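You operate a simulated robot arm through the tools that you are given. There is no shell and no other tool. Be economical: measure what you need, move in short steps, check, and stop when the job is done.

The job below is to be done with a simulated two-armed robot. You get a single attempt, and the scene is never put back.

Task
Take the pellet from the top of the island bench and put it on the worktop beside the basin. Fetch the white band beaker and stand it on the top of the shaker tray. Open the middle drawer, fetch the filter cartridge that expires last from the top of the island bench and stand it in the inside of the middle drawer, then shut the drawer. Take the conical flask from the counter top of the shelf unit and put it on the bench under the rear hood. Stack the jar that says "No 2" from the shelf under the counter of the shelf unit on top of the jar labelled "No 25". Open the left door under the fume cupboard. Any order will do. Set down upright: white band beaker, filter cartridge, conical flask.
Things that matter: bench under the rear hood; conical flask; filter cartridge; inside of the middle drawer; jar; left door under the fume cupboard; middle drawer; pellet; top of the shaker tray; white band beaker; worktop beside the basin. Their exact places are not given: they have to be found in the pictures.

It is judged by the outcome, as a careful person would: the job done as asked, and still so three seconds after it is handed in. It fails if anything else is knocked over, pushed out of place, dropped, spilled or broken.

Robot
Two 7-joint arms with two-finger parallel grippers on one trunk, on a base that drives. Base frame: it is fixed to the floor where the robot stands at the start and does not move with it; the origin is under the middle of the robot, x ahead of it, y to its left, z up. Units: mm, degrees, N and s.
The left shoulder is at the start at [-82, 119, 851], the right one opposite. With the tool pointing down near the work surface each hand reaches from about 100 to 540 mm from the robot's upright axis, wherever it stands, measured 20 degrees to its own side. Places, roughly: bench under the rear hood [3800, -4100, 800]; conical flask [2250, -4500, 1000]; filter cartridge [500, 250, 1000]; inside of the middle drawer [1600, 700, 300]; jar [2000, -4500, 500]; left door under the fume cupboard [-700, -200, 400]; middle drawer [1700, 700, 400]; pellet (3x3x2 cm) [500, 100, 900]; top of the shaker tray [1300, -4400, 900]; white band beaker [500, 250, 1000]; worktop beside the basin [600, -2500, 800]. Payload 3.43 kg a hand.
Tool frame (each hand has its own): the origin (TCP) lies between the finger pads and is the grasp point; the fingertips stand 30 mm ahead of it; z points along the fingers, y is the line along which they close. The gripper opens to 94 mm. The fingers are 28 mm wide and 10 mm thick; the gripper's body (50 by 96 mm) begins 55 mm behind the TCP.
Orientation is told as [roll, pitch, yaw] about the base's x, y, z axes, in that order, counted from this pose: with the fingers straight down and closing along the base's y, the tool's x points along the base's -x, its y along +y and its z along -z.

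Tools
- The arms move only by the tool jog_arm. It takes "left_deltas", "right_deltas" or both (then of equal length, played together; a hand with none holds still); each is a list of rows, each a list of 7 numbers: the shift along the tool's x, y, z in mm, then the turn, a rotation vector about the tool's x, y, z in degrees, then the closure, from 0 (fully open) to 1 (shut). In form: [[tx, ty, tz, ax, ay, az, hand], ...]. A call has 1 to 12 rows; each row shifts and turns the commanded pose from where the row before left it, along the tool's axes as they then stand. A row lasts 0.2 s, in which the tool goes at most 50 mm and 8.6 degrees; a call with a longer step from one row to the next is refused whole, and so is a gripper value outside its range. A pose out of reach is approached as far as the arm can. The call stops where the force on the tool passes 40 N (or 10 N more than at its start, if that is more) or the arm is blocked; 0.2 s more then pass. Each finger travels about 153 mm/s and halts on what it meets, pressing with about 27 N; the grip force reading is that of the motor and also rises with nothing between the fingers. The clock runs only during rows and for 0.2 s after the last one: add rows that do not move to give the fingers time. The reply holds the time, the measured pose of the TCP, the force on the tool along the base axes, the opening and the grip force, in the units named above and with some noise, with the torque about the TCP (base axes, N m) and any sound that the robot's microphone picked up.
- Cameras (640 x 400 px; columns grow to the right, rows downward): "scene" is now at [1.7, 32.1, 1536.8]; the picture's right is [0.55, -0.83, 0.00], its down [-0.78, -0.51, -0.36] and it looks along [0.30, 0.20, -0.93] (base axes); focal length 214 px, centre (320, 200). "left" rides on the left gripper at [76, -14, -102] in its tool frame; the picture's right is [0.18, 0.98, 0.00], its down [-0.75, 0.14, -0.64] and it looks along [-0.63, 0.12, 0.77] (tool axes); focal length 243 px, centre (320, 200). "right" rides on the right gripper at [76, 14, -102] in its tool frame; the picture's right is [-0.18, 0.98, 0.00], its down [-0.75, -0.14, -0.64] and it looks along [-0.63, -0.12, 0.77] (tool axes); focal length 243 px, centre (320, 200).
- capture(camera): a new picture of that camera. No time passes.
- slide_trunk(by): slides the trunk up (or, below 0, down) by that many mm; the arms and the scene camera ride with it, the base frame stays. It gives what a move gives, with no picture.
- roll_base(legs): drives the robot by 1 to 6 legs, each [ahead, left, turn to the left] in mm, mm and degrees, along the robot's own axes; the way and the turn of a leg run together, so that a leg with both is an arc; at most 1500 mm and 180 degrees a leg. The arms and the cameras ride along, it lands a little off, and it stops where it bumps. It gives what a move gives.
- head_to(pan, tilt): turns the head with the scene camera to pan (to the left, within 143 degrees either way) and tilt (down, from -29 to 69), counted from straight ahead of the robot. It gives what a move gives.
- probe_pixels(camera, pixels): there is no depth. For up to 12 entries [column, row, z] of the newest picture of that camera ("zoom" is the newest enlarged one), the place [x, y] in the base frame at which the ray of that pixel passes the height z, good to about 3 mm. No time passes.
- zoom(camera, box): a new picture of the part [left, top, right, bottom] of that camera's present view, enlarged. No time passes.
- sign_off(): hands the job in; it is judged then, once.

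Go step by step. Measure first, check grasps and placings, and put right what went wrong. The budget is 131 turns and 162 pictures, counting those below and the enlarged ones. Unless the task says otherwise, let go and move clear before handing in.

The tools are called after "Request:" as name(argument=value, ...) on one line, values as JSON. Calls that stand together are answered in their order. jog_arm: Moves the arms, as the interface text tells. Its arguments: {"type":"object","properties":{"left_deltas":{"type":"array","items":{"type":"array","items":{"type":"number"}}},"right_deltas":{"type":"array","items":{"type":"array","items":{"type":"number"}}}},"required":[]} The other tools are called the same way: slide_trunk (by) slides the trunk up or down; roll_base (legs) drives the base; head_to (pan, tilt) turns the head that bears the scene camera; capture (camera) takes a picture; probe_pixels (camera, pixels) gives the place at which the rays of pixels pass given heights; zoom (camera, box) takes an enlarged picture of a part of a camera's view; sign_off () hands the job in.

At the start:

```text
time: 0.0
left_tool_pos: [331.7, 149.3, 1154.0]
left_tcp_rot: [0.0, 0.0, 0.0]
left_wrist_force: [0.2, -0.7, 0.2]
left_ft_torque: [0.0, 0.02, 0.03]
left_grip_width: 94.0
left_grasp_force: 0.1
right_tool_pos: [271.9, -121.8, 1152.6]
right_tcp_rot: [0.0, 0.0, 0.0]
right_wrist_force: [-0.4, -0.5, -0.4]
right_ft_torque: [-0.03, -0.01, -0.01]
right_grip_width: 94.2
right_grasp_force: 0.0
trunk travel left (down, up): [-275.0, 60.0]
robot x, y, heading: [-0.8, 1.0, 0.2]
head pan, tilt: [33.5, 68.8]
```

scene: 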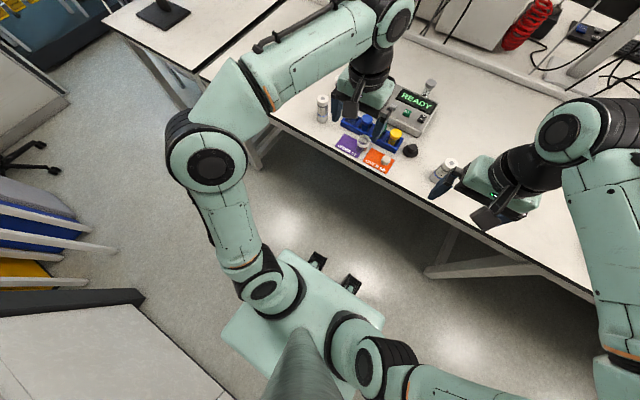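
right: 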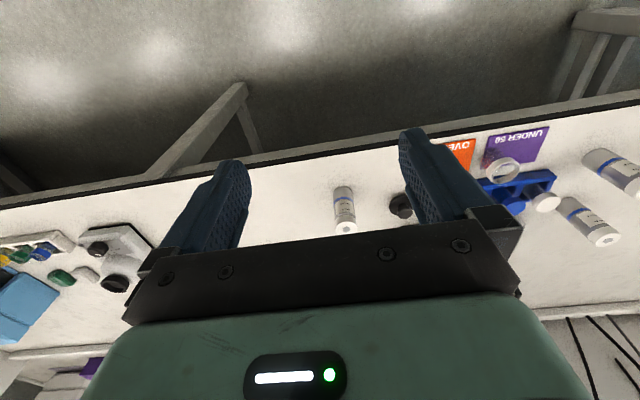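
left: 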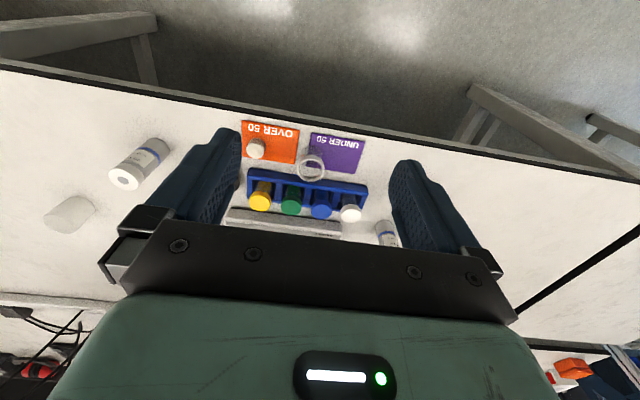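

The pictures show an island bench with three cylinders (cartridges), a rack with coloured-cap tubes, cards and a small black thing. I'll look closer at the bench and the surroundings.

Request:
zoom(camera="scene", box=[300, 70, 480, 200])

Request:
zoom(camera="left", box=[30, 100, 410, 260])

Request:
zoom(camera="right", box=[300, 110, 640, 310])

Request:
head_to(pan=0, tilt=40)

Request:
capture(camera="scene")

```text
3.08 times, centred on (390, 135) of scene
```

zoom: 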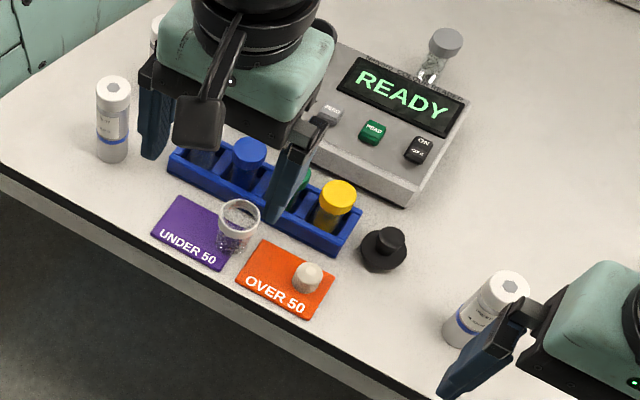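

```text
1.68 times, centred on (220, 180) of left
```

zoom: 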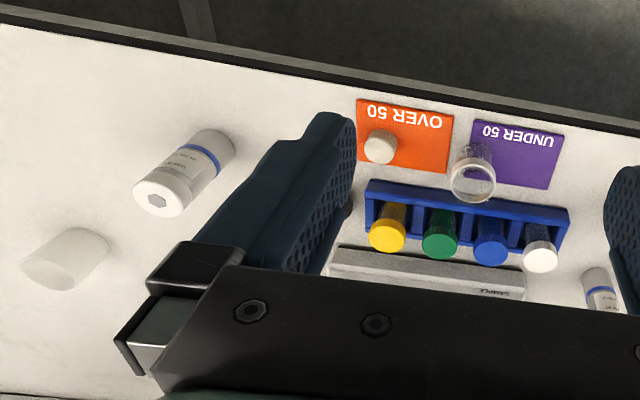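

```text
1.88 times, centred on (470, 210) of right
```

zoom: 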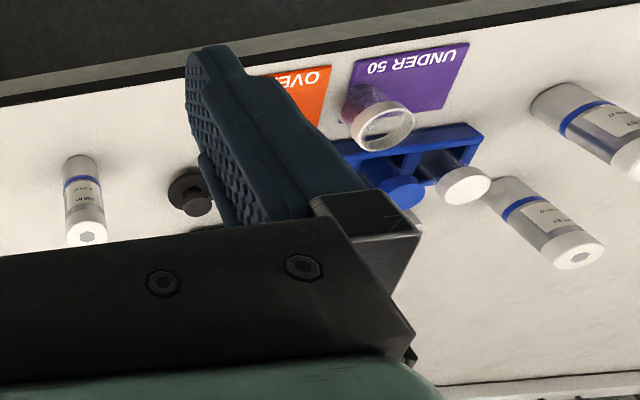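

```text
time: 1.0
left_tool_pos: [331.5, 148.4, 1152.6]
left_tcp_rot: [0.0, -0.1, 0.1]
left_wrist_force: [1.0, 0.2, -0.4]
left_ft_torque: [-0.01, 0.01, 0.02]
left_grip_width: 94.0
left_grasp_force: 0.0
right_tool_pos: [272.0, -120.1, 1152.8]
right_tcp_rot: [0.1, 0.1, 0.0]
right_wrist_force: [0.0, -0.5, 0.7]
right_ft_torque: [0.01, -0.02, -0.02]
right_grip_width: 94.1
right_grasp_force: 0.0
trunk travel left (down, up): [-275.0, 60.0]
robot x, y, heading: [-0.8, 4.9, -0.2]
head pan, tilt: [0.0, 40.0]
```

```text
155 pictures are left
```

scene: 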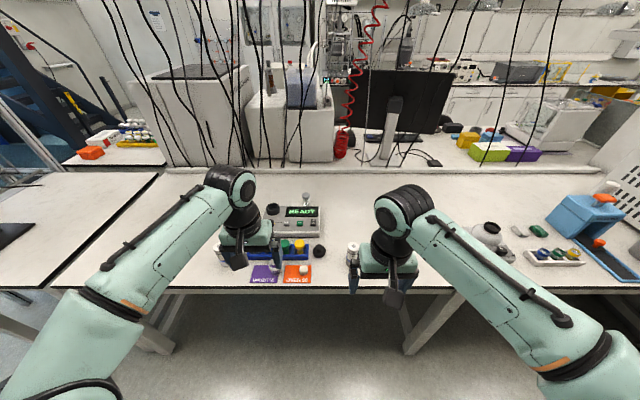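

The scene now shows the bench with the gear around (270,265). I'll zoom into it, and triangulate the bench top with probes.

Request:
zoom(camera="scene", box=[220, 180, 380, 290])

Request:
zoom(camera="right", box=[540, 130, 640, 260])

Request:
zoom(camera="left", box=[90, 120, 190, 200])

Request:
zoom(camera="right", box=[300, 170, 400, 250])

Request:
probe_pixels(camera="scene", pixels=[[303, 271, 850], [303, 271, 900], [319, 252, 850], [319, 252, 900], [287, 283, 850], [287, 283, 900]])

Request:
probe_pixels(camera="left", pixels=[[254, 147, 850], [254, 147, 900], [241, 121, 850], [241, 121, 900], [293, 162, 850], [293, 162, 900]])

```text
3.64 times, centred on (300, 235) of scene
```

zoom: 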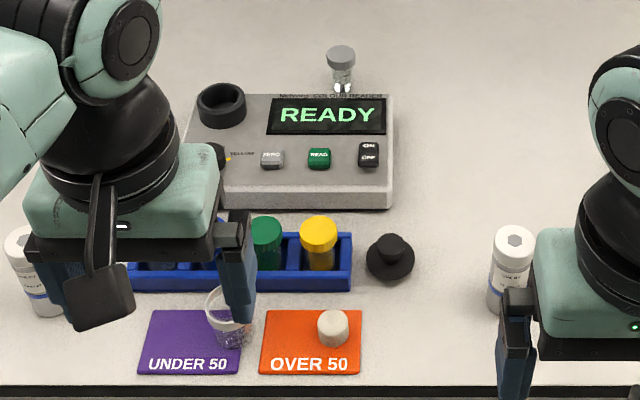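

```text
3.08 times, centred on (590, 195) of right
```

zoom: 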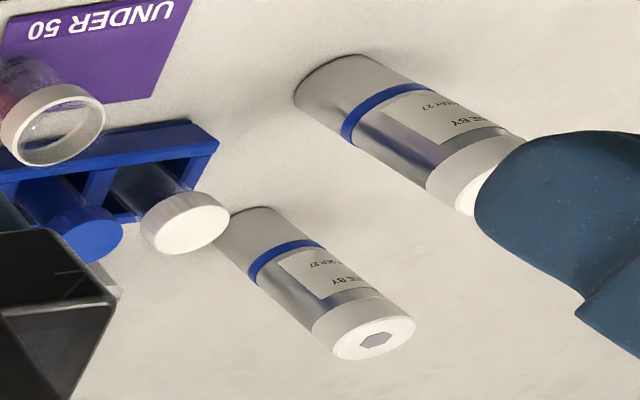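

```text
5.00 times, centred on (140, 160) of left
```

zoom: 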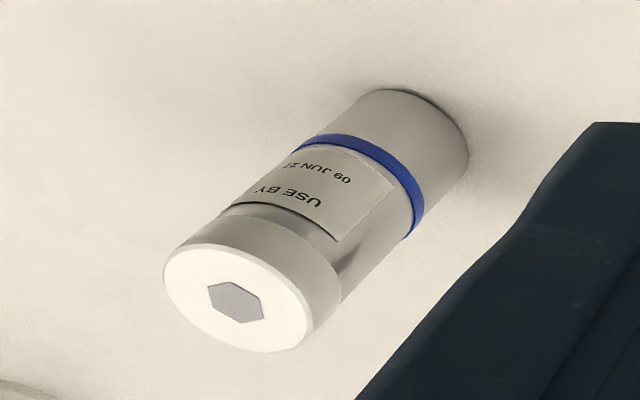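

```text
5.00 times, centred on (350, 210) of right
```

zoom: 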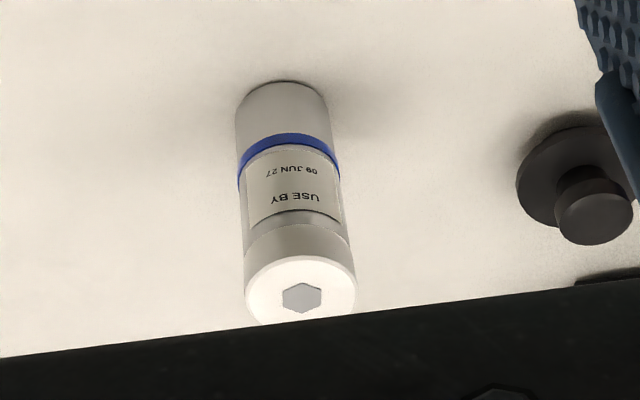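

```text
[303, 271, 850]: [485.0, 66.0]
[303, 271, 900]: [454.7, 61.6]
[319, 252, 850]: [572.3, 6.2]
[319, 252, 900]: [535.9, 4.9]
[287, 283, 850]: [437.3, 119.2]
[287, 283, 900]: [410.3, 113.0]
```

```text
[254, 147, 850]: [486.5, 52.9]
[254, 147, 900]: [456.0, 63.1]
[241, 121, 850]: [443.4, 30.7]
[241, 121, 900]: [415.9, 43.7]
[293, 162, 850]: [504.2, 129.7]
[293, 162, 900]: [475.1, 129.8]
```

The right cartridge says 09 JUN 27. I'll enlarge the other two labels around right-picture (605,180).

Request:
zoom(camera="right", box=[584, 204, 608, 228])

Request:
zoom(camera="right", box=[604, 156, 634, 180])

Request:
head_to(pan=-90, tilt=25)

Request:
capture(camera="scene")

Request:
head_to(pan=-140, tilt=25)

Request:
capture(camera="scene")

Request:
head_to(pan=75, tilt=25)

Request:
capture(camera="scene")

Request:
head_to(pan=130, tilt=35)

Request:
capture(camera="scene")

```text
16.00 times, centred on (596, 216) of right
```

zoom: 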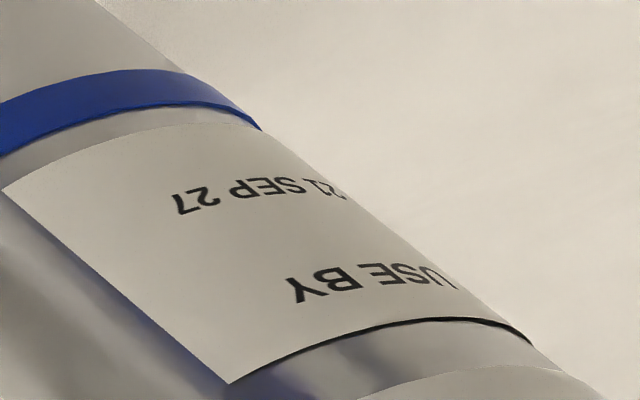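

```text
16.00 times, centred on (619, 168) of right
```

zoom: 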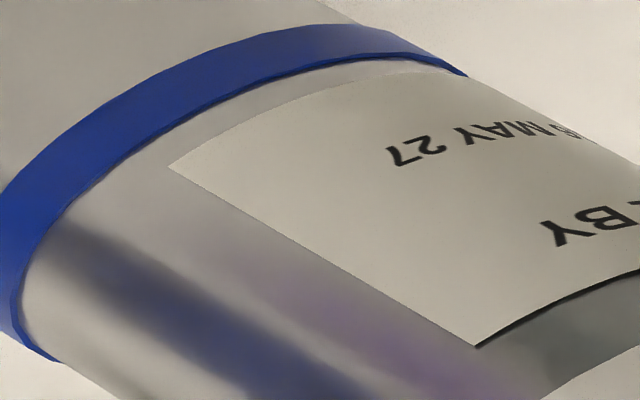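

```text
time: 2.6
left_tool_pos: [332.1, 148.4, 1153.3]
left_tcp_rot: [-0.1, 0.0, 0.1]
left_wrist_force: [0.4, -0.1, -0.8]
left_ft_torque: [0.0, -0.05, 0.03]
left_grip_width: 93.9
left_grasp_force: 0.1
right_tool_pos: [271.4, -120.1, 1153.9]
right_tcp_rot: [0.0, 0.0, -0.1]
right_wrist_force: [-0.7, -0.4, -0.1]
right_ft_torque: [0.01, 0.0, 0.0]
right_grip_width: 93.9
right_grasp_force: 0.0
trunk travel left (down, up): [-275.0, 60.0]
robot x, y, heading: [-2.0, 2.7, 0.0]
head pan, tilt: [-90.0, 25.0]
```

```text
148 pictures are left
```

scene: 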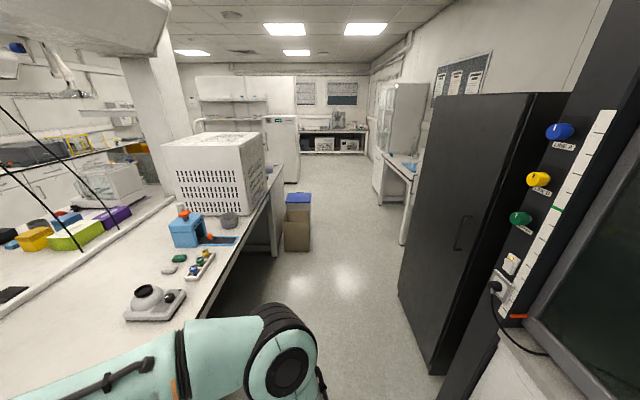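

```text
time: 3.8
left_tool_pos: [332.1, 149.5, 1153.1]
left_tcp_rot: [0.0, 0.0, 0.0]
left_wrist_force: [-0.4, 0.0, -0.1]
left_ft_torque: [-0.01, 0.0, -0.02]
left_grip_width: 94.0
left_grasp_force: 0.1
right_tool_pos: [270.5, -121.3, 1154.0]
right_tcp_rot: [0.0, 0.0, 0.0]
right_wrist_force: [-0.2, -0.6, -0.2]
right_ft_torque: [0.01, 0.03, -0.03]
right_grip_width: 93.9
right_grasp_force: 0.1
trunk travel left (down, up): [-275.0, 60.0]
robot x, y, heading: [-1.5, -2.5, -0.2]
head pan, tilt: [-140.0, 25.0]
```

```text
147 pictures are left
```

scene: 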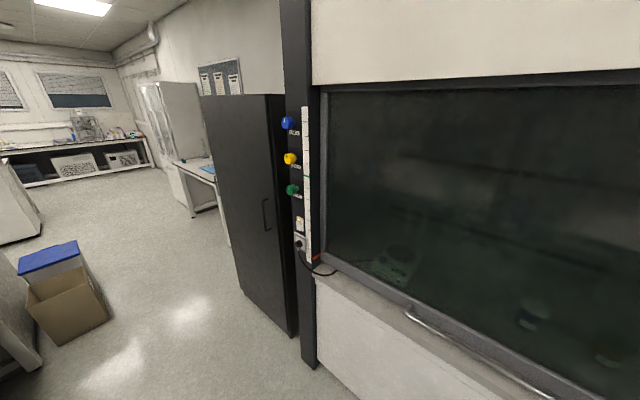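

```text
time: 6.9
left_tool_pos: [331.8, 148.9, 1152.5]
left_tcp_rot: [0.0, 0.0, 0.0]
left_wrist_force: [-0.2, 0.6, 0.3]
left_ft_torque: [0.02, 0.01, -0.02]
left_grip_width: 94.1
left_grasp_force: 0.1
right_tool_pos: [271.6, -121.0, 1152.8]
right_tcp_rot: [0.0, 0.0, 0.1]
right_wrist_force: [0.0, -0.5, 1.0]
right_ft_torque: [-0.02, 0.03, -0.01]
right_grip_width: 94.1
right_grasp_force: 0.0
trunk travel left (down, up): [-275.0, 60.0]
robot x, y, heading: [0.4, -2.0, 0.3]
head pan, tilt: [75.0, 25.0]
```

```text
146 pictures are left
```

scene: 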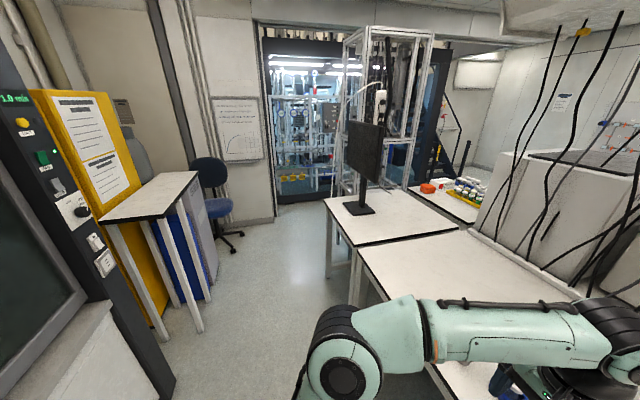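

```text
time: 8.2
left_tool_pos: [330.8, 148.5, 1153.7]
left_tcp_rot: [0.0, 0.0, 0.0]
left_wrist_force: [0.2, -0.3, -0.5]
left_ft_torque: [-0.01, 0.02, 0.01]
left_grip_width: 94.1
left_grasp_force: 0.1
right_tool_pos: [272.1, -121.5, 1152.8]
right_tcp_rot: [-0.1, 0.0, 0.0]
right_wrist_force: [-0.1, 0.4, -0.3]
right_ft_torque: [0.03, 0.02, 0.01]
right_grip_width: 94.1
right_grasp_force: 0.0
trunk travel left (down, up): [-275.0, 60.0]
robot x, y, heading: [-1.6, 2.8, -0.3]
head pan, tilt: [130.0, 35.0]
```

```text
145 pictures are left
```

scene: 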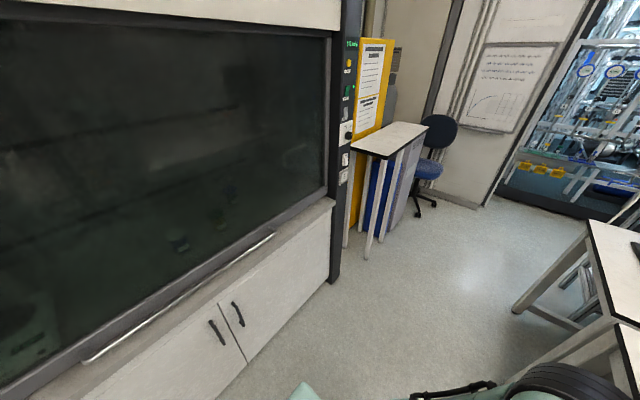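

Expiry dates read: 09 JUN 27, "?9 MAY 27", 21 SEP 27 → the rear-left one is last. Behind me, the fume cupboard doors have handles at (217,333) and (238,313). I'll probe these and look at the door more steeply.

Request:
probe_pixels(camera="scene", pixels=[[217, 333, 500], [217, 333, 600], [217, 333, 400], [238, 313, 500], [238, 313, 600], [330, 283, 0], [245, 365, 0], [245, 365, 300]])

Request:
head_to(pan=143, tilt=50)

Request:
capture(camera="scene")

```text
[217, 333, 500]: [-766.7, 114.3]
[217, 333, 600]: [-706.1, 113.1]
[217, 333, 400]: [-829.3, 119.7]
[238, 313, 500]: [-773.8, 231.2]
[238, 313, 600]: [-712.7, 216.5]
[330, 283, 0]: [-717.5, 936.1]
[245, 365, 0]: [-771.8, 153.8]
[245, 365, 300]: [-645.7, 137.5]
```

```text
time: 8.9
left_tool_pos: [331.3, 149.9, 1153.3]
left_tcp_rot: [0.0, 0.0, 0.0]
left_wrist_force: [-0.1, 0.0, 0.1]
left_ft_torque: [0.0, 0.01, -0.01]
left_grip_width: 93.9
left_grasp_force: 0.0
right_tool_pos: [271.7, -121.3, 1154.1]
right_tcp_rot: [0.0, -0.1, -0.1]
right_wrist_force: [-0.3, -0.1, -0.1]
right_ft_torque: [-0.03, 0.02, 0.02]
right_grip_width: 93.8
right_grasp_force: 0.0
trunk travel left (down, up): [-275.0, 60.0]
robot x, y, heading: [-2.5, 2.5, -0.1]
head pan, tilt: [143.0, 50.0]
```

```text
144 pictures are left
```

scene: 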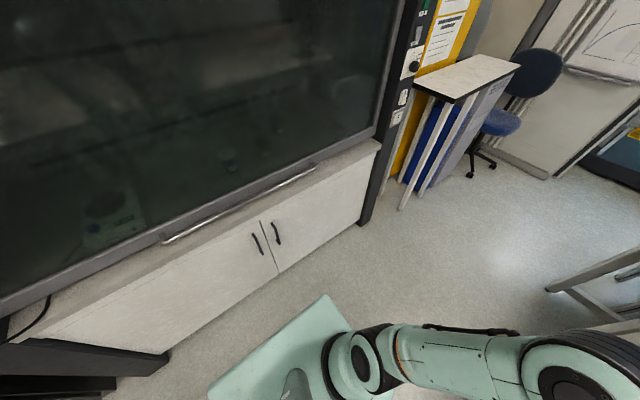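

The door plane is at x≈-720, with the left handle at y≈115, z≈500–640. I'll turn around and stand to the handle's right side (base y≈+330), then look.

Request:
roll_base(legs=[[0, 0, 180], [60, -330, 0]])

Request:
head_to(pan=25, tilt=50)

Request:
capture(camera="scene")

```text
time: 19.8
left_tool_pos: [-401.0, 153.5, 1153.3]
left_tcp_rot: [0.0, 0.1, -176.5]
left_wrist_force: [-0.7, 0.5, -0.2]
left_ft_torque: [0.03, -0.01, -0.01]
left_grip_width: 94.0
left_grasp_force: 0.1
right_tool_pos: [-357.5, 424.9, 1152.8]
right_tcp_rot: [0.0, 0.0, -176.5]
right_wrist_force: [-0.2, 0.7, 0.4]
right_ft_torque: [-0.01, 0.02, 0.02]
right_grip_width: 94.1
right_grasp_force: 0.0
trunk travel left (down, up): [-275.0, 60.0]
robot x, y, heading: [-78.7, 329.5, -176.3]
head pan, tilt: [143.0, 50.0]
```

```text
time: 21.8
left_tool_pos: [-400.4, 152.3, 1153.3]
left_tcp_rot: [0.0, 0.0, -176.5]
left_wrist_force: [-0.5, -0.8, -0.2]
left_ft_torque: [0.0, -0.01, 0.02]
left_grip_width: 94.0
left_grasp_force: 0.1
right_tool_pos: [-357.3, 426.2, 1153.4]
right_tcp_rot: [0.0, -0.1, -176.5]
right_wrist_force: [-0.3, 0.1, -0.3]
right_ft_torque: [0.0, 0.03, -0.02]
right_grip_width: 93.8
right_grasp_force: 0.1
trunk travel left (down, up): [-275.0, 60.0]
robot x, y, heading: [-80.7, 322.0, -176.2]
head pan, tilt: [25.0, 50.0]
```

```text
143 pictures are left
```

scene: 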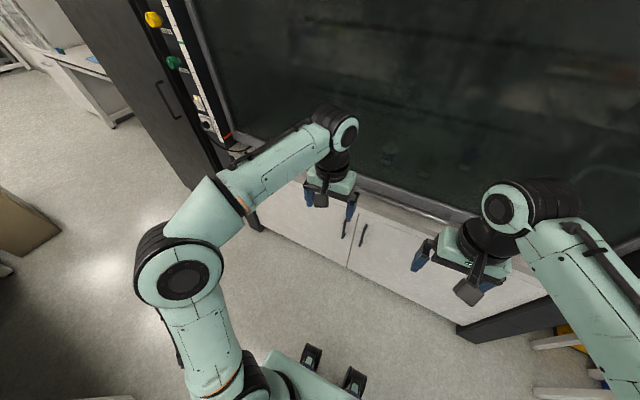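

Left door handle is at about (346,228), right one at (363,235). I'll probe it and zoom to see ends.

Request:
zoom(camera="scene", box=[300, 190, 420, 280])

Request:
probe_pixels(camera="scene", pixels=[[346, 228, 500], [346, 228, 600], [346, 228, 700], [363, 235, 500], [363, 235, 600], [348, 269, 100], [348, 269, 200], [348, 269, 300]])

```text
4.44 times, centred on (360, 235) of scene
```

zoom: 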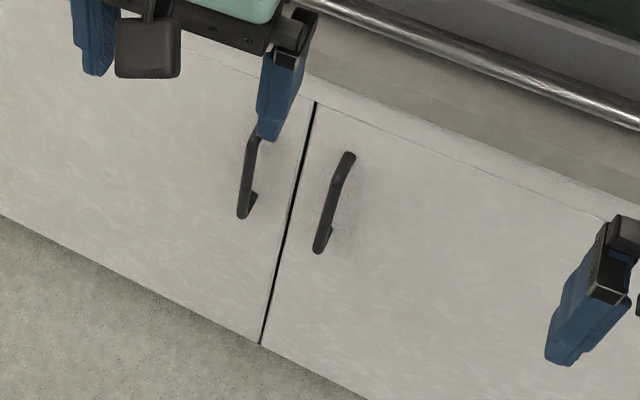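

```text
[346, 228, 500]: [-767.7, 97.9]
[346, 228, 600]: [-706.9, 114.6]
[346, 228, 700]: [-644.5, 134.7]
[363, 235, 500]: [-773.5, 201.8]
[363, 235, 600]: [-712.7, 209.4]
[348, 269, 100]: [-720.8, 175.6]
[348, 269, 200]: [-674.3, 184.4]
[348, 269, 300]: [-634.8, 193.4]
```

The handle triangulates to about (-710,113,590). I'll square up the robot and turn the left hand to point forward at present height.

Request:
roll_base(legs=[[0, 0, -3.8]])

Request:
jog_arm(left_deltas=[[0, 0, 0, 0, -8.2, 0, 0], [0, 0, 0, 0, -8.2, 0, 0], [0, 0, 0, 0, -8.2, 0, 0], [0, 0, 0, 0, -8.2, 0, 0], [0, 0, 0, 0, -8.2, 0, 0], [0, 0, 0, 0, -8.2, 0, 0], [0, 0, 0, 0, -8.2, 0, 0], [0, 0, 0, 0, -8.2, 0, 0], [0, 0, 0, 0, -8.2, 0, 0], [0, 0, 0, 0, -8.2, 0, 0], [0, 0, 0, 0, -8.0, 0, 0]])

Request:
jog_arm(left_deltas=[[45, 0, 0, 0, 0, 0, 0], [47, 0, 0, 0, 0, 0, 0], [47, 0, 0, 0, 0, 0, 0], [47, 0, 0, 0, 0, 0, 0], [47, 0, 0, 0, 0, 0, 0], [47, 0, 0, 0, 0, 0, 0], [47, 0, 0, 0, 0, 0, 0], [47, 0, 0, 0, 0, 0, 0], [47, 0, 0, 0, 0, 0, 0], [47, 0, 0, 0, 0, 0, 0], [47, 0, 0, 0, 0, 0, 0], [47, 0, 0, 0, 0, 0, 0]])

Request:
capture(camera="scene")

Request:
capture(camera="left")

```text
time: 22.7
left_tool_pos: [-410.5, 173.9, 1153.6]
left_tcp_rot: [0.1, 0.0, 179.7]
left_wrist_force: [0.1, 0.3, 0.2]
left_ft_torque: [0.01, 0.04, -0.02]
left_grip_width: 94.0
left_grasp_force: 0.1
right_tool_pos: [-348.7, 442.9, 1152.7]
right_tcp_rot: [0.0, -0.1, 179.7]
right_wrist_force: [-0.5, 0.0, 0.3]
right_ft_torque: [-0.01, -0.01, 0.0]
right_grip_width: 94.2
right_grasp_force: 0.2
trunk travel left (down, up): [-275.0, 60.0]
robot x, y, heading: [-76.3, 322.3, 179.5]
head pan, tilt: [25.0, 50.0]
```

```text
time: 25.1
left_tool_pos: [-413.4, 174.5, 1154.6]
left_tcp_rot: [-154.4, -90.0, -26.0]
left_wrist_force: [-0.9, 0.1, 0.4]
left_ft_torque: [-0.02, -0.02, 0.03]
left_grip_width: 94.1
left_grasp_force: 0.1
right_tool_pos: [-351.1, 443.5, 1153.1]
right_tcp_rot: [0.0, 0.0, 179.7]
right_wrist_force: [-0.1, -0.2, -0.4]
right_ft_torque: [-0.03, 0.03, -0.04]
right_grip_width: 93.9
right_grasp_force: 0.0
trunk travel left (down, up): [-275.0, 60.0]
robot x, y, heading: [-76.7, 322.6, 179.6]
head pan, tilt: [25.0, 50.0]
```

```text
time: 27.7
left_tool_pos: [-456.8, 183.2, 1075.6]
left_tcp_rot: [-17.2, -89.8, -163.0]
left_wrist_force: [-0.2, -0.9, -0.1]
left_ft_torque: [0.02, 0.0, -0.02]
left_grip_width: 93.6
left_grasp_force: 0.1
left hand out of reach, approached as far as the arm can: row 1, 2, 3, 4, 5, 6, 7, 8, 9, 10, 11, 12
right_tool_pos: [-350.5, 442.2, 1154.2]
right_tcp_rot: [0.0, 0.0, 179.7]
right_wrist_force: [0.0, -0.2, -0.4]
right_ft_torque: [0.0, 0.04, 0.0]
right_grip_width: 93.8
right_grasp_force: 0.0
trunk travel left (down, up): [-275.0, 60.0]
robot x, y, heading: [-80.1, 319.4, 179.4]
head pan, tilt: [25.0, 50.0]
```

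```text
141 pictures are left
```

scene: 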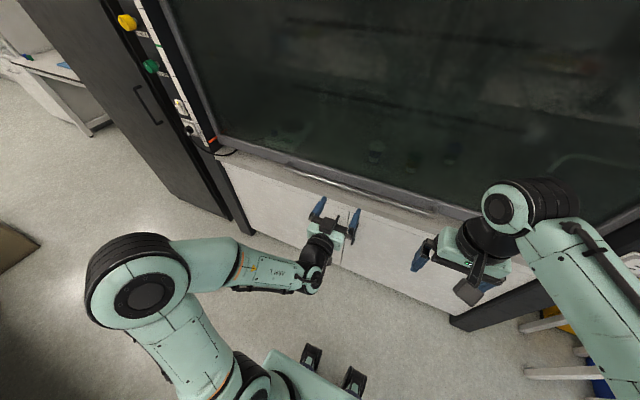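

```text
140 pictures are left
```

left: 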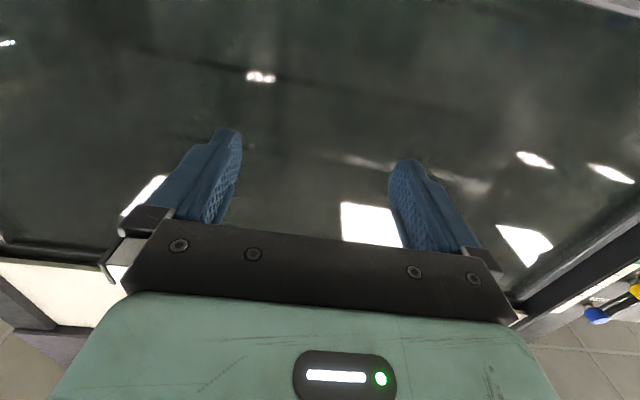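

The arm is folded too tightly for a horizontal reach that low from this shoulder height. I'll lower the trunk and try again slightly further ahead.

Request:
slide_trunk(by=-270)

Request:
jog_arm(left_deltas=[[0, 0, 40, 0, 0, 0, 0], [0, 0, 40, 0, 0, 0, 0], [45, 0, 0, 0, 0, 0, 0], [45, 0, 0, 0, 0, 0, 0], [45, 0, 0, 0, 0, 0, 0], [45, 0, 0, 0, 0, 0, 0]])

```text
time: 30.4
left_tool_pos: [-456.8, 182.2, 803.3]
left_tcp_rot: [-113.6, -89.9, -66.7]
left_wrist_force: [0.1, 0.1, 0.1]
left_ft_torque: [0.02, 0.03, -0.02]
left_grip_width: 94.1
left_grasp_force: 0.1
right_tool_pos: [-350.5, 444.0, 883.4]
right_tcp_rot: [0.0, 0.0, 179.7]
right_wrist_force: [0.0, -0.1, 0.0]
right_ft_torque: [-0.02, 0.02, 0.01]
right_grip_width: 93.8
right_grasp_force: 0.1
trunk travel left (down, up): [-5.0, 330.0]
robot x, y, heading: [-79.7, 321.6, 179.5]
head pan, tilt: [25.0, 50.0]
```

```text
time: 31.8
left_tool_pos: [-536.7, 178.1, 804.7]
left_tcp_rot: [-12.2, -89.8, -167.9]
left_wrist_force: [0.1, 0.4, -0.8]
left_ft_torque: [-0.01, 0.01, 0.01]
left_grip_width: 94.1
left_grasp_force: 0.1
left hand out of reach, approached as far as the arm can: row 1, 2, 3, 4, 5, 6
right_tool_pos: [-349.4, 444.1, 883.8]
right_tcp_rot: [0.0, 0.0, 179.7]
right_wrist_force: [0.2, -0.7, 0.0]
right_ft_torque: [0.0, 0.0, 0.02]
right_grip_width: 94.2
right_grasp_force: 0.0
trunk travel left (down, up): [-5.0, 330.0]
robot x, y, heading: [-79.1, 321.5, 179.6]
head pan, tilt: [25.0, 50.0]
```

It will go forward but not down with a level hand (wrist limit). A hand tilted about 45° down also suits a vertical bar, so I'll tilt back and descend.

Request:
jog_arm(left_deltas=[[0, 0, 0, 0, 8.4, 0, 0], [0, 0, 0, 0, 8.4, 0, 0], [0, 0, 0, 0, 8.4, 0, 0], [0, 0, 0, 0, 8.4, 0, 0], [0, 0, 0, 0, 8.4, 0, 0]])

Request:
jog_arm(left_deltas=[[30, 0, 30, 0, 0, 0, 0], [30, 0, 30, 0, 0, 0, 0], [30, 0, 30, 0, 0, 0, 0], [30, 0, 30, 0, 0, 0, 0]])

```text
time: 33.0
left_tool_pos: [-538.1, 175.6, 804.0]
left_tcp_rot: [0.0, -48.0, 179.7]
left_wrist_force: [0.3, 0.1, 1.2]
left_ft_torque: [0.02, 0.02, 0.03]
left_grip_width: 94.1
left_grasp_force: 0.0
right_tool_pos: [-348.7, 442.9, 883.3]
right_tcp_rot: [0.0, 0.0, 179.7]
right_wrist_force: [-0.2, -0.1, 0.8]
right_ft_torque: [-0.01, -0.01, 0.0]
right_grip_width: 94.3
right_grasp_force: 0.0
trunk travel left (down, up): [-5.0, 330.0]
robot x, y, heading: [-79.5, 320.1, 179.5]
head pan, tilt: [25.0, 50.0]
```

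```text
time: 34.0
left_tool_pos: [-546.0, 169.7, 643.2]
left_tcp_rot: [0.2, -48.1, 179.6]
left_wrist_force: [0.7, 0.2, -0.3]
left_ft_torque: [0.0, 0.02, 0.02]
left_grip_width: 94.0
left_grasp_force: 0.0
left hand out of reach, approached as far as the arm can: row 4
right_tool_pos: [-348.5, 444.2, 882.5]
right_tcp_rot: [0.0, 0.0, 179.7]
right_wrist_force: [-0.3, -1.2, -0.1]
right_ft_torque: [-0.01, 0.02, -0.01]
right_grip_width: 94.0
right_grasp_force: 0.1
trunk travel left (down, up): [-5.0, 330.0]
robot x, y, heading: [-80.3, 319.3, 179.7]
head pan, tilt: [25.0, 50.0]
```

Now at z 643 with −48° pitch, nearly there. I'll look at the handle with both cameras.

Request:
capture(camera="left")

Request:
capture(camera="scene")

```text
139 pictures are left
```

left: 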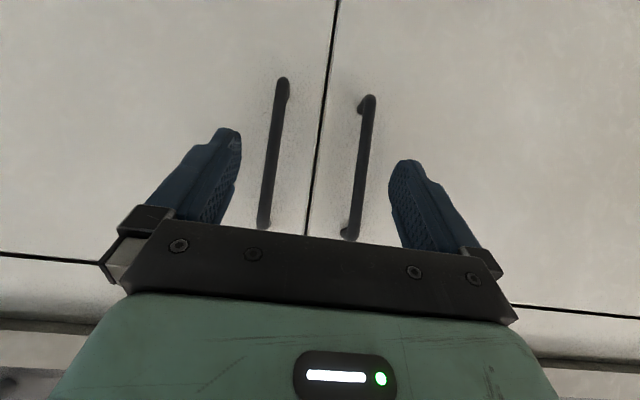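

```text
138 pictures are left
```

scene: 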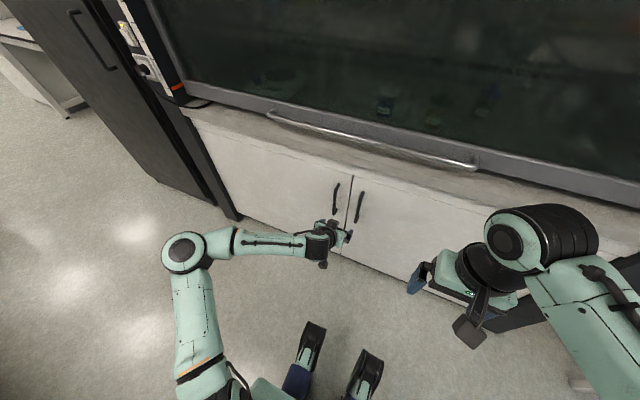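

The picture of the wrist is upside-down, so the left door's handle is the right-hand one at (360,165). Probing it.

Request:
probe_pixels(camera="left", pixels=[[370, 98, 500], [370, 98, 540], [370, 98, 580], [360, 165, 560], [360, 165, 600], [350, 235, 600], [350, 235, 640], [350, 235, 680]])

Request:
probe_pixels(camera="scene", pixels=[[334, 213, 500], [334, 213, 540], [334, 213, 580], [338, 185, 600], [338, 185, 640], [338, 185, 680], [336, 198, 600], [336, 198, 560], [300, 118, 900], [253, 232, 0]])

```text
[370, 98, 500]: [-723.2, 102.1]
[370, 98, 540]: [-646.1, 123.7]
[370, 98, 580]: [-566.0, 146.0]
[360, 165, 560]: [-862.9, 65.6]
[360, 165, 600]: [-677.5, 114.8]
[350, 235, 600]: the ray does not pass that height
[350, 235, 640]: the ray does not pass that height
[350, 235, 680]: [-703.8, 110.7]
```

```text
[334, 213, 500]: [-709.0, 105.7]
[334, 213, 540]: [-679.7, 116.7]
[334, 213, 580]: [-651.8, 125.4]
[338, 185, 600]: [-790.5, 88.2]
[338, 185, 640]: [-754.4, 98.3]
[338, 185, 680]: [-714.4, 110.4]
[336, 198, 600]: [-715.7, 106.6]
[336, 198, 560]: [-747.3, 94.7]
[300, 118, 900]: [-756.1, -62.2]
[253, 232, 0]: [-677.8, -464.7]
```

The left handle bar runs z 505–680 at x≈-710, y≈107. I'll shift sideways, go forward straddling it, and close.

Request:
jog_arm(left_deltas=[[-13, 32, 15, 0, 0, 0, 0], [-13, 31, 15, 0, 0, 0, 0], [-20, 0, 22, 0, 0, 0, 0], [-20, 0, 22, 0, 0, 0, 0], [-20, 0, 22, 0, 0, 0, 0], [-16, 0, 18, 0, 0, 0, 0]])

Request:
capture(camera="left")

```text
time: 35.4
left_tool_pos: [-623.0, 101.4, 642.5]
left_tcp_rot: [0.1, -48.0, 179.7]
left_wrist_force: [0.1, 0.3, -0.2]
left_ft_torque: [0.0, 0.04, 0.0]
left_grip_width: 93.8
left_grasp_force: 0.0
left hand out of reach, approached as far as the arm can: row 4, 5, 6
right_tool_pos: [-351.1, 444.8, 883.5]
right_tcp_rot: [0.0, -0.1, 179.7]
right_wrist_force: [0.4, 1.1, 0.3]
right_ft_torque: [0.03, -0.01, 0.0]
right_grip_width: 94.3
right_grasp_force: 0.0
trunk travel left (down, up): [-5.0, 330.0]
robot x, y, heading: [-74.8, 319.7, 179.7]
head pan, tilt: [25.0, 50.0]
```

```text
137 pictures are left
```

left: 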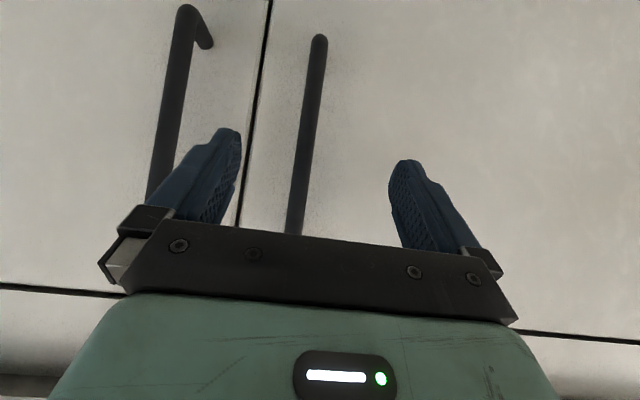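

The handle (310,130) lies between the fingers, but the arm's reach is used up; I'll drive the base forward 78 mm.

Request:
roll_base(legs=[[75, 0, 0]])

Request:
capture(camera="left")

```text
time: 36.5
left_tool_pos: [-688.0, 100.2, 640.8]
left_tcp_rot: [0.1, -47.2, 180.0]
left_wrist_force: [0.2, 0.1, 0.0]
left_ft_torque: [0.01, 0.04, -0.05]
left_grip_width: 93.7
left_grasp_force: 0.0
right_tool_pos: [-418.1, 444.3, 882.8]
right_tcp_rot: [-0.1, 0.1, 179.6]
right_wrist_force: [0.3, 0.7, 0.7]
right_ft_torque: [0.02, -0.03, 0.02]
right_grip_width: 94.0
right_grasp_force: 0.0
trunk travel left (down, up): [-5.0, 330.0]
robot x, y, heading: [-146.6, 321.2, 179.8]
head pan, tilt: [25.0, 50.0]
stopped in leg 1: the force on the tool passed its limit at 105 N (the readings are from after the stop); the commanded pose is now the measured one
```

```text
136 pictures are left
```

left: 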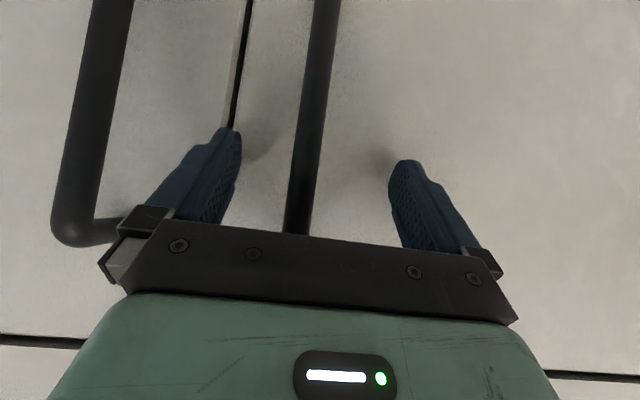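

The fingertips just touched the door and the handle runs between the fingers, so I'll close on it.

Request:
jog_arm(left_deltas=[[3, 0, -4, 0, 0, 0, 0.5], [0, 0, 0, 0, 0, 0, 1], [0, 0, 0, 0, 0, 0, 1], [0, 0, 0, 0, 0, 0, 1]])

Request:
capture(camera="left")

```text
time: 37.6
left_tool_pos: [-680.9, 110.2, 642.4]
left_tcp_rot: [-0.7, -47.3, 179.5]
left_wrist_force: [-0.9, 4.8, -1.5]
left_ft_torque: [0.04, -0.42, -0.12]
left_grip_width: 18.0
left_grasp_force: 44.5
right_tool_pos: [-417.9, 443.8, 881.6]
right_tcp_rot: [-0.1, 0.1, 179.8]
right_wrist_force: [0.7, 0.3, 0.2]
right_ft_torque: [0.03, -0.01, -0.01]
right_grip_width: 94.0
right_grasp_force: 0.0
trunk travel left (down, up): [-5.0, 330.0]
robot x, y, heading: [-147.2, 321.0, 179.6]
head pan, tilt: [25.0, 50.0]
stopped in row 4 (left hand): the force on the tool passed its limit at 40 N (the readings are from after the stop); the commanded pose is now the measured one
```

```text
135 pictures are left
```

left: 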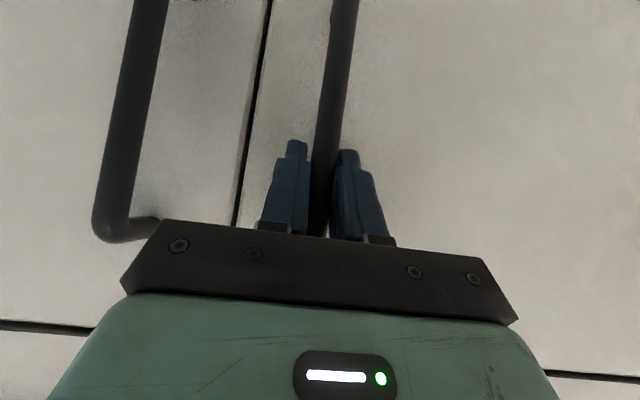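

The handle is held (18 mm). Pull the door open a bit by driving back along the arc.

Request:
roll_base(legs=[[-60, 3, 0], [-60, 10, 0], [-50, 13, 0]])

Request:
capture(camera="scene")

```text
time: 39.7
left_tool_pos: [-508.9, 80.0, 642.5]
left_tcp_rot: [-0.5, -47.2, 179.7]
left_wrist_force: [-5.0, -15.7, 7.0]
left_ft_torque: [0.18, -0.33, 0.02]
left_grip_width: 17.9
left_grasp_force: 44.9
right_tool_pos: [-247.3, 416.0, 882.9]
right_tcp_rot: [-0.1, 0.2, 179.8]
right_wrist_force: [1.4, -0.1, -0.6]
right_ft_torque: [0.01, 0.02, 0.02]
right_grip_width: 93.8
right_grasp_force: 0.1
trunk travel left (down, up): [-5.0, 330.0]
robot x, y, heading: [25.6, 297.6, 179.7]
head pan, tilt: [25.0, 50.0]
```

```text
134 pictures are left
```

scene: 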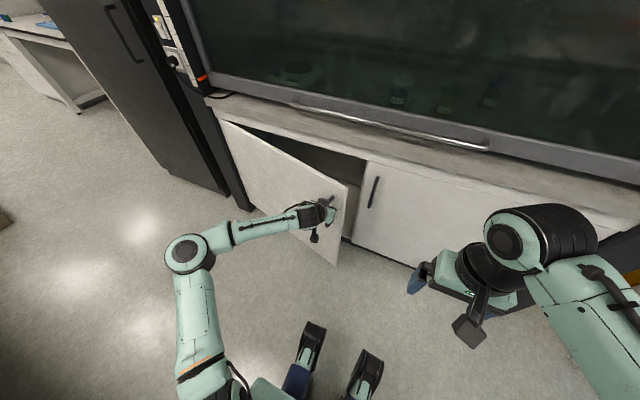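

The door is opening (about 17°). I'll continue the arc with the arm while making the hand steeper so that it stays in reach.

Request:
jog_arm(left_deltas=[[11.6, 5, -12.4, 0, 4, 0, 1], [12.4, 6, -11.6, 0, 4, 0, 1], [18.7, 10, -15.1, 0, 4, 0, 1], [19.7, 11, -13.8, 0, 4, 0, 1], [19.7, 12, -11.8, 0, 4, 0, 1], [20.5, 12, -10.4, 0, 4, 0, 1], [20.3, 14, -8.6, 0, 4, 0, 1], [20.8, 15, -7.2, 0, 4, 0, 1]])

Request:
capture(camera="scene")

```text
time: 41.5
left_tool_pos: [-340.1, 2.8, 643.4]
left_tcp_rot: [-0.7, -15.7, 179.0]
left_wrist_force: [4.1, 6.5, 10.9]
left_ft_torque: [-0.16, -0.74, -0.01]
left_grip_width: 17.7
left_grasp_force: 44.6
right_tool_pos: [-247.9, 418.6, 881.9]
right_tcp_rot: [0.0, 0.1, 179.8]
right_wrist_force: [-0.7, -0.9, 0.1]
right_ft_torque: [0.06, -0.02, 0.05]
right_grip_width: 93.9
right_grasp_force: 0.0
trunk travel left (down, up): [-5.0, 330.0]
robot x, y, heading: [22.4, 295.0, 179.9]
head pan, tilt: [25.0, 50.0]
stopped in row 8 (left hand): the force on the tool passed its limit at 46 N (the readings are from after the stop); the commanded pose is now the measured one
```

```text
133 pictures are left
```

scene: 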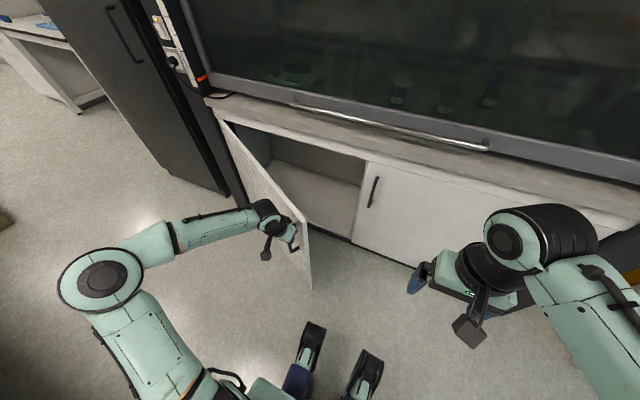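

Door at ~35° now. I'll yaw the hand about the bar to stay square with the door, then continue the arc.

Request:
jog_arm(left_deltas=[[0, 0, 0, 0, 0, 7, 1], [0, 0, 0, 0, 0, 7, 1], [0, 0, 0, 0, 0, 7, 1], [0, 0, 0, 0, 0, 7, 1]])

```text
time: 42.5
left_tool_pos: [-341.0, -1.3, 641.4]
left_tcp_rot: [7.1, -14.2, 150.4]
left_wrist_force: [-6.9, -10.7, 17.9]
left_ft_torque: [2.56, 0.11, 0.14]
left_grip_width: 21.6
left_grasp_force: 45.0
right_tool_pos: [-247.0, 416.2, 882.2]
right_tcp_rot: [-0.1, 0.0, 179.8]
right_wrist_force: [0.1, -0.5, 0.1]
right_ft_torque: [-0.05, 0.01, 0.02]
right_grip_width: 93.9
right_grasp_force: 0.0
trunk travel left (down, up): [-5.0, 330.0]
robot x, y, heading: [24.7, 295.5, 179.9]
head pan, tilt: [25.0, 50.0]
```

Continuing the arc to about 60°.

Request:
jog_arm(left_deltas=[[24.5, 3.2, -6.2, 0, 0, 2.5, 1], [24.5, 3.2, -6, 0, 0, 2.5, 1], [24.5, 3.2, -5.8, 0, 0, 2.5, 1], [24.5, 3.2, -5.6, 0, 0, 2.5, 1], [24.5, 3.2, -5.4, 0, 0, 2.5, 1], [24.5, 3.2, -5.2, 0, 0, 2.5, 1], [24.5, 3.2, -5, 0, 0, 2.5, 1], [24.5, 3.2, -4.8, 0, 0, 2.5, 1]])

Request:
capture(camera="scene")

```text
time: 44.2
left_tool_pos: [-204.3, -115.1, 642.0]
left_tcp_rot: [9.6, -11.1, 132.4]
left_wrist_force: [3.4, 3.1, 13.5]
left_ft_torque: [2.68, -0.88, -0.01]
left_grip_width: 22.9
left_grasp_force: 45.3
right_tool_pos: [-246.9, 417.9, 882.8]
right_tcp_rot: [0.0, 0.2, 179.9]
right_wrist_force: [0.1, 0.2, 0.7]
right_ft_torque: [-0.04, 0.0, -0.02]
right_grip_width: 94.0
right_grasp_force: 0.0
trunk travel left (down, up): [-5.0, 330.0]
robot x, y, heading: [24.2, 297.7, 179.9]
head pan, tilt: [25.0, 50.0]
stopped in row 8 (left hand): the force on the tool passed its limit at 42 N (the readings are from after the stop); the commanded pose is now the measured one
```

```text
132 pictures are left
```

scene: 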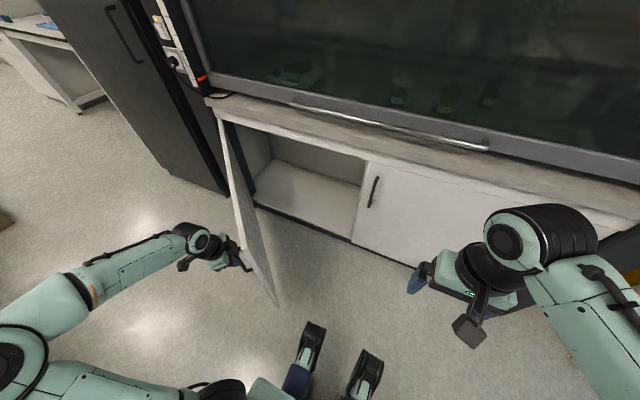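

The door is at ~53°, but that would block my aisle, so I'll swing it most of the way back for now and do the final opening at the end.

Request:
jog_arm(left_deltas=[[-24.5, -3.2, 4.8, 0, 0, -2.5, 1], [-24.5, -3.2, 5, 0, 0, -2.5, 1], [-24.5, -3.2, 5.2, 0, 0, -2.5, 1], [-24.5, -3.2, 5.4, 0, 0, -2.5, 1], [-24.5, -3.2, 5.6, 0, 0, -2.5, 1], [-24.5, -3.2, 5.8, 0, 0, -2.5, 1], [-24.5, -3.2, 6, 0, 0, -2.5, 1]])

Request:
jog_arm(left_deltas=[[-24, -2, 6, 0, 0, -5, 1], [-24, -2, 6, 0, 0, -5, 1], [-24, -2, 6, 0, 0, -5, 1], [-24, -2, 6, 0, 0, -5, 1], [-24, -2, 7, 0, 0, -5, 1]])

Request:
capture(camera="scene")

```text
time: 45.8
left_tool_pos: [-327.9, 9.3, 636.9]
left_tcp_rot: [5.9, -13.2, 150.1]
left_wrist_force: [0.7, 0.1, 0.8]
left_ft_torque: [0.03, 0.0, 0.01]
left_grip_width: 0.0
left_grasp_force: 33.2
right_tool_pos: [-247.4, 417.8, 882.5]
right_tcp_rot: [0.0, 0.1, 179.8]
right_wrist_force: [0.7, 0.7, -0.3]
right_ft_torque: [0.02, -0.01, -0.03]
right_grip_width: 94.0
right_grasp_force: 0.2
trunk travel left (down, up): [-5.0, 330.0]
robot x, y, heading: [23.7, 295.1, 179.9]
head pan, tilt: [25.0, 50.0]
```

```text
time: 47.0
left_tool_pos: [-440.7, 59.0, 636.3]
left_tcp_rot: [-0.4, -14.7, 175.9]
left_wrist_force: [0.6, 0.8, -0.1]
left_ft_torque: [-0.01, -0.01, 0.04]
left_grip_width: 0.2
left_grasp_force: 33.1
right_tool_pos: [-247.0, 417.8, 882.1]
right_tcp_rot: [-0.1, 0.1, 179.8]
right_wrist_force: [-0.7, 0.2, 0.7]
right_ft_torque: [-0.01, 0.04, -0.02]
right_grip_width: 94.1
right_grasp_force: 0.0
trunk travel left (down, up): [-5.0, 330.0]
robot x, y, heading: [20.5, 296.9, 180.1]
head pan, tilt: [25.0, 50.0]
```

```text
131 pictures are left
```

scene: 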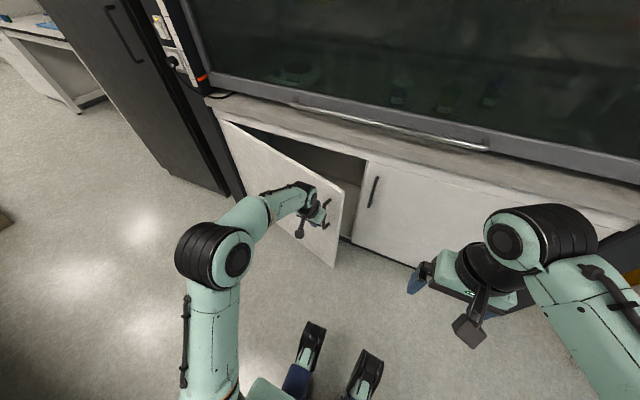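

The hand slipped off the bar, but the door went back to ~17° – fine for passing. I'll back off, straighten the hand, raise it and the trunk.

Request:
jog_arm(left_deltas=[[30, 0, -8, 0, 0, 0, 0], [40, 0, -10, 0, 0, 0, 0], [30, 30, -20, 0, 7.3, 0, 0], [0, 30, -40, 0, 7.3, 0, 0], [0, 0, -45, 0, 0, 0, 0], [0, 0, -45, 0, 0, 0, 0], [0, 0, -45, 0, 0, 0, 0], [0, 0, -45, 0, 0, 0, 0]])

Request:
slide_trunk(by=270)

```text
time: 48.8
left_tool_pos: [-334.8, -9.4, 868.0]
left_tcp_rot: [-0.4, 0.0, 175.7]
left_wrist_force: [0.6, -0.1, -0.4]
left_ft_torque: [0.02, 0.01, -0.02]
left_grip_width: 94.1
left_grasp_force: 0.0
right_tool_pos: [-247.0, 417.7, 881.8]
right_tcp_rot: [-0.1, 0.1, 179.7]
right_wrist_force: [0.0, -0.6, -0.5]
right_ft_torque: [0.0, -0.02, 0.03]
right_grip_width: 93.8
right_grasp_force: 0.1
trunk travel left (down, up): [-5.0, 330.0]
robot x, y, heading: [25.9, 293.1, 179.8]
head pan, tilt: [25.0, 50.0]
```

```text
time: 51.6
left_tool_pos: [-334.0, -11.3, 1136.8]
left_tcp_rot: [-0.5, 0.1, 175.6]
left_wrist_force: [1.0, -0.3, -0.2]
left_ft_torque: [-0.01, 0.01, -0.03]
left_grip_width: 93.7
left_grasp_force: 0.2
right_tool_pos: [-246.9, 418.1, 1152.4]
right_tcp_rot: [-0.1, 0.0, 179.8]
right_wrist_force: [-0.3, -0.1, 0.0]
right_ft_torque: [-0.03, 0.0, -0.01]
right_grip_width: 93.9
right_grasp_force: 0.1
trunk travel left (down, up): [-275.0, 60.0]
robot x, y, heading: [28.5, 294.6, 180.0]
head pan, tilt: [25.0, 50.0]
```

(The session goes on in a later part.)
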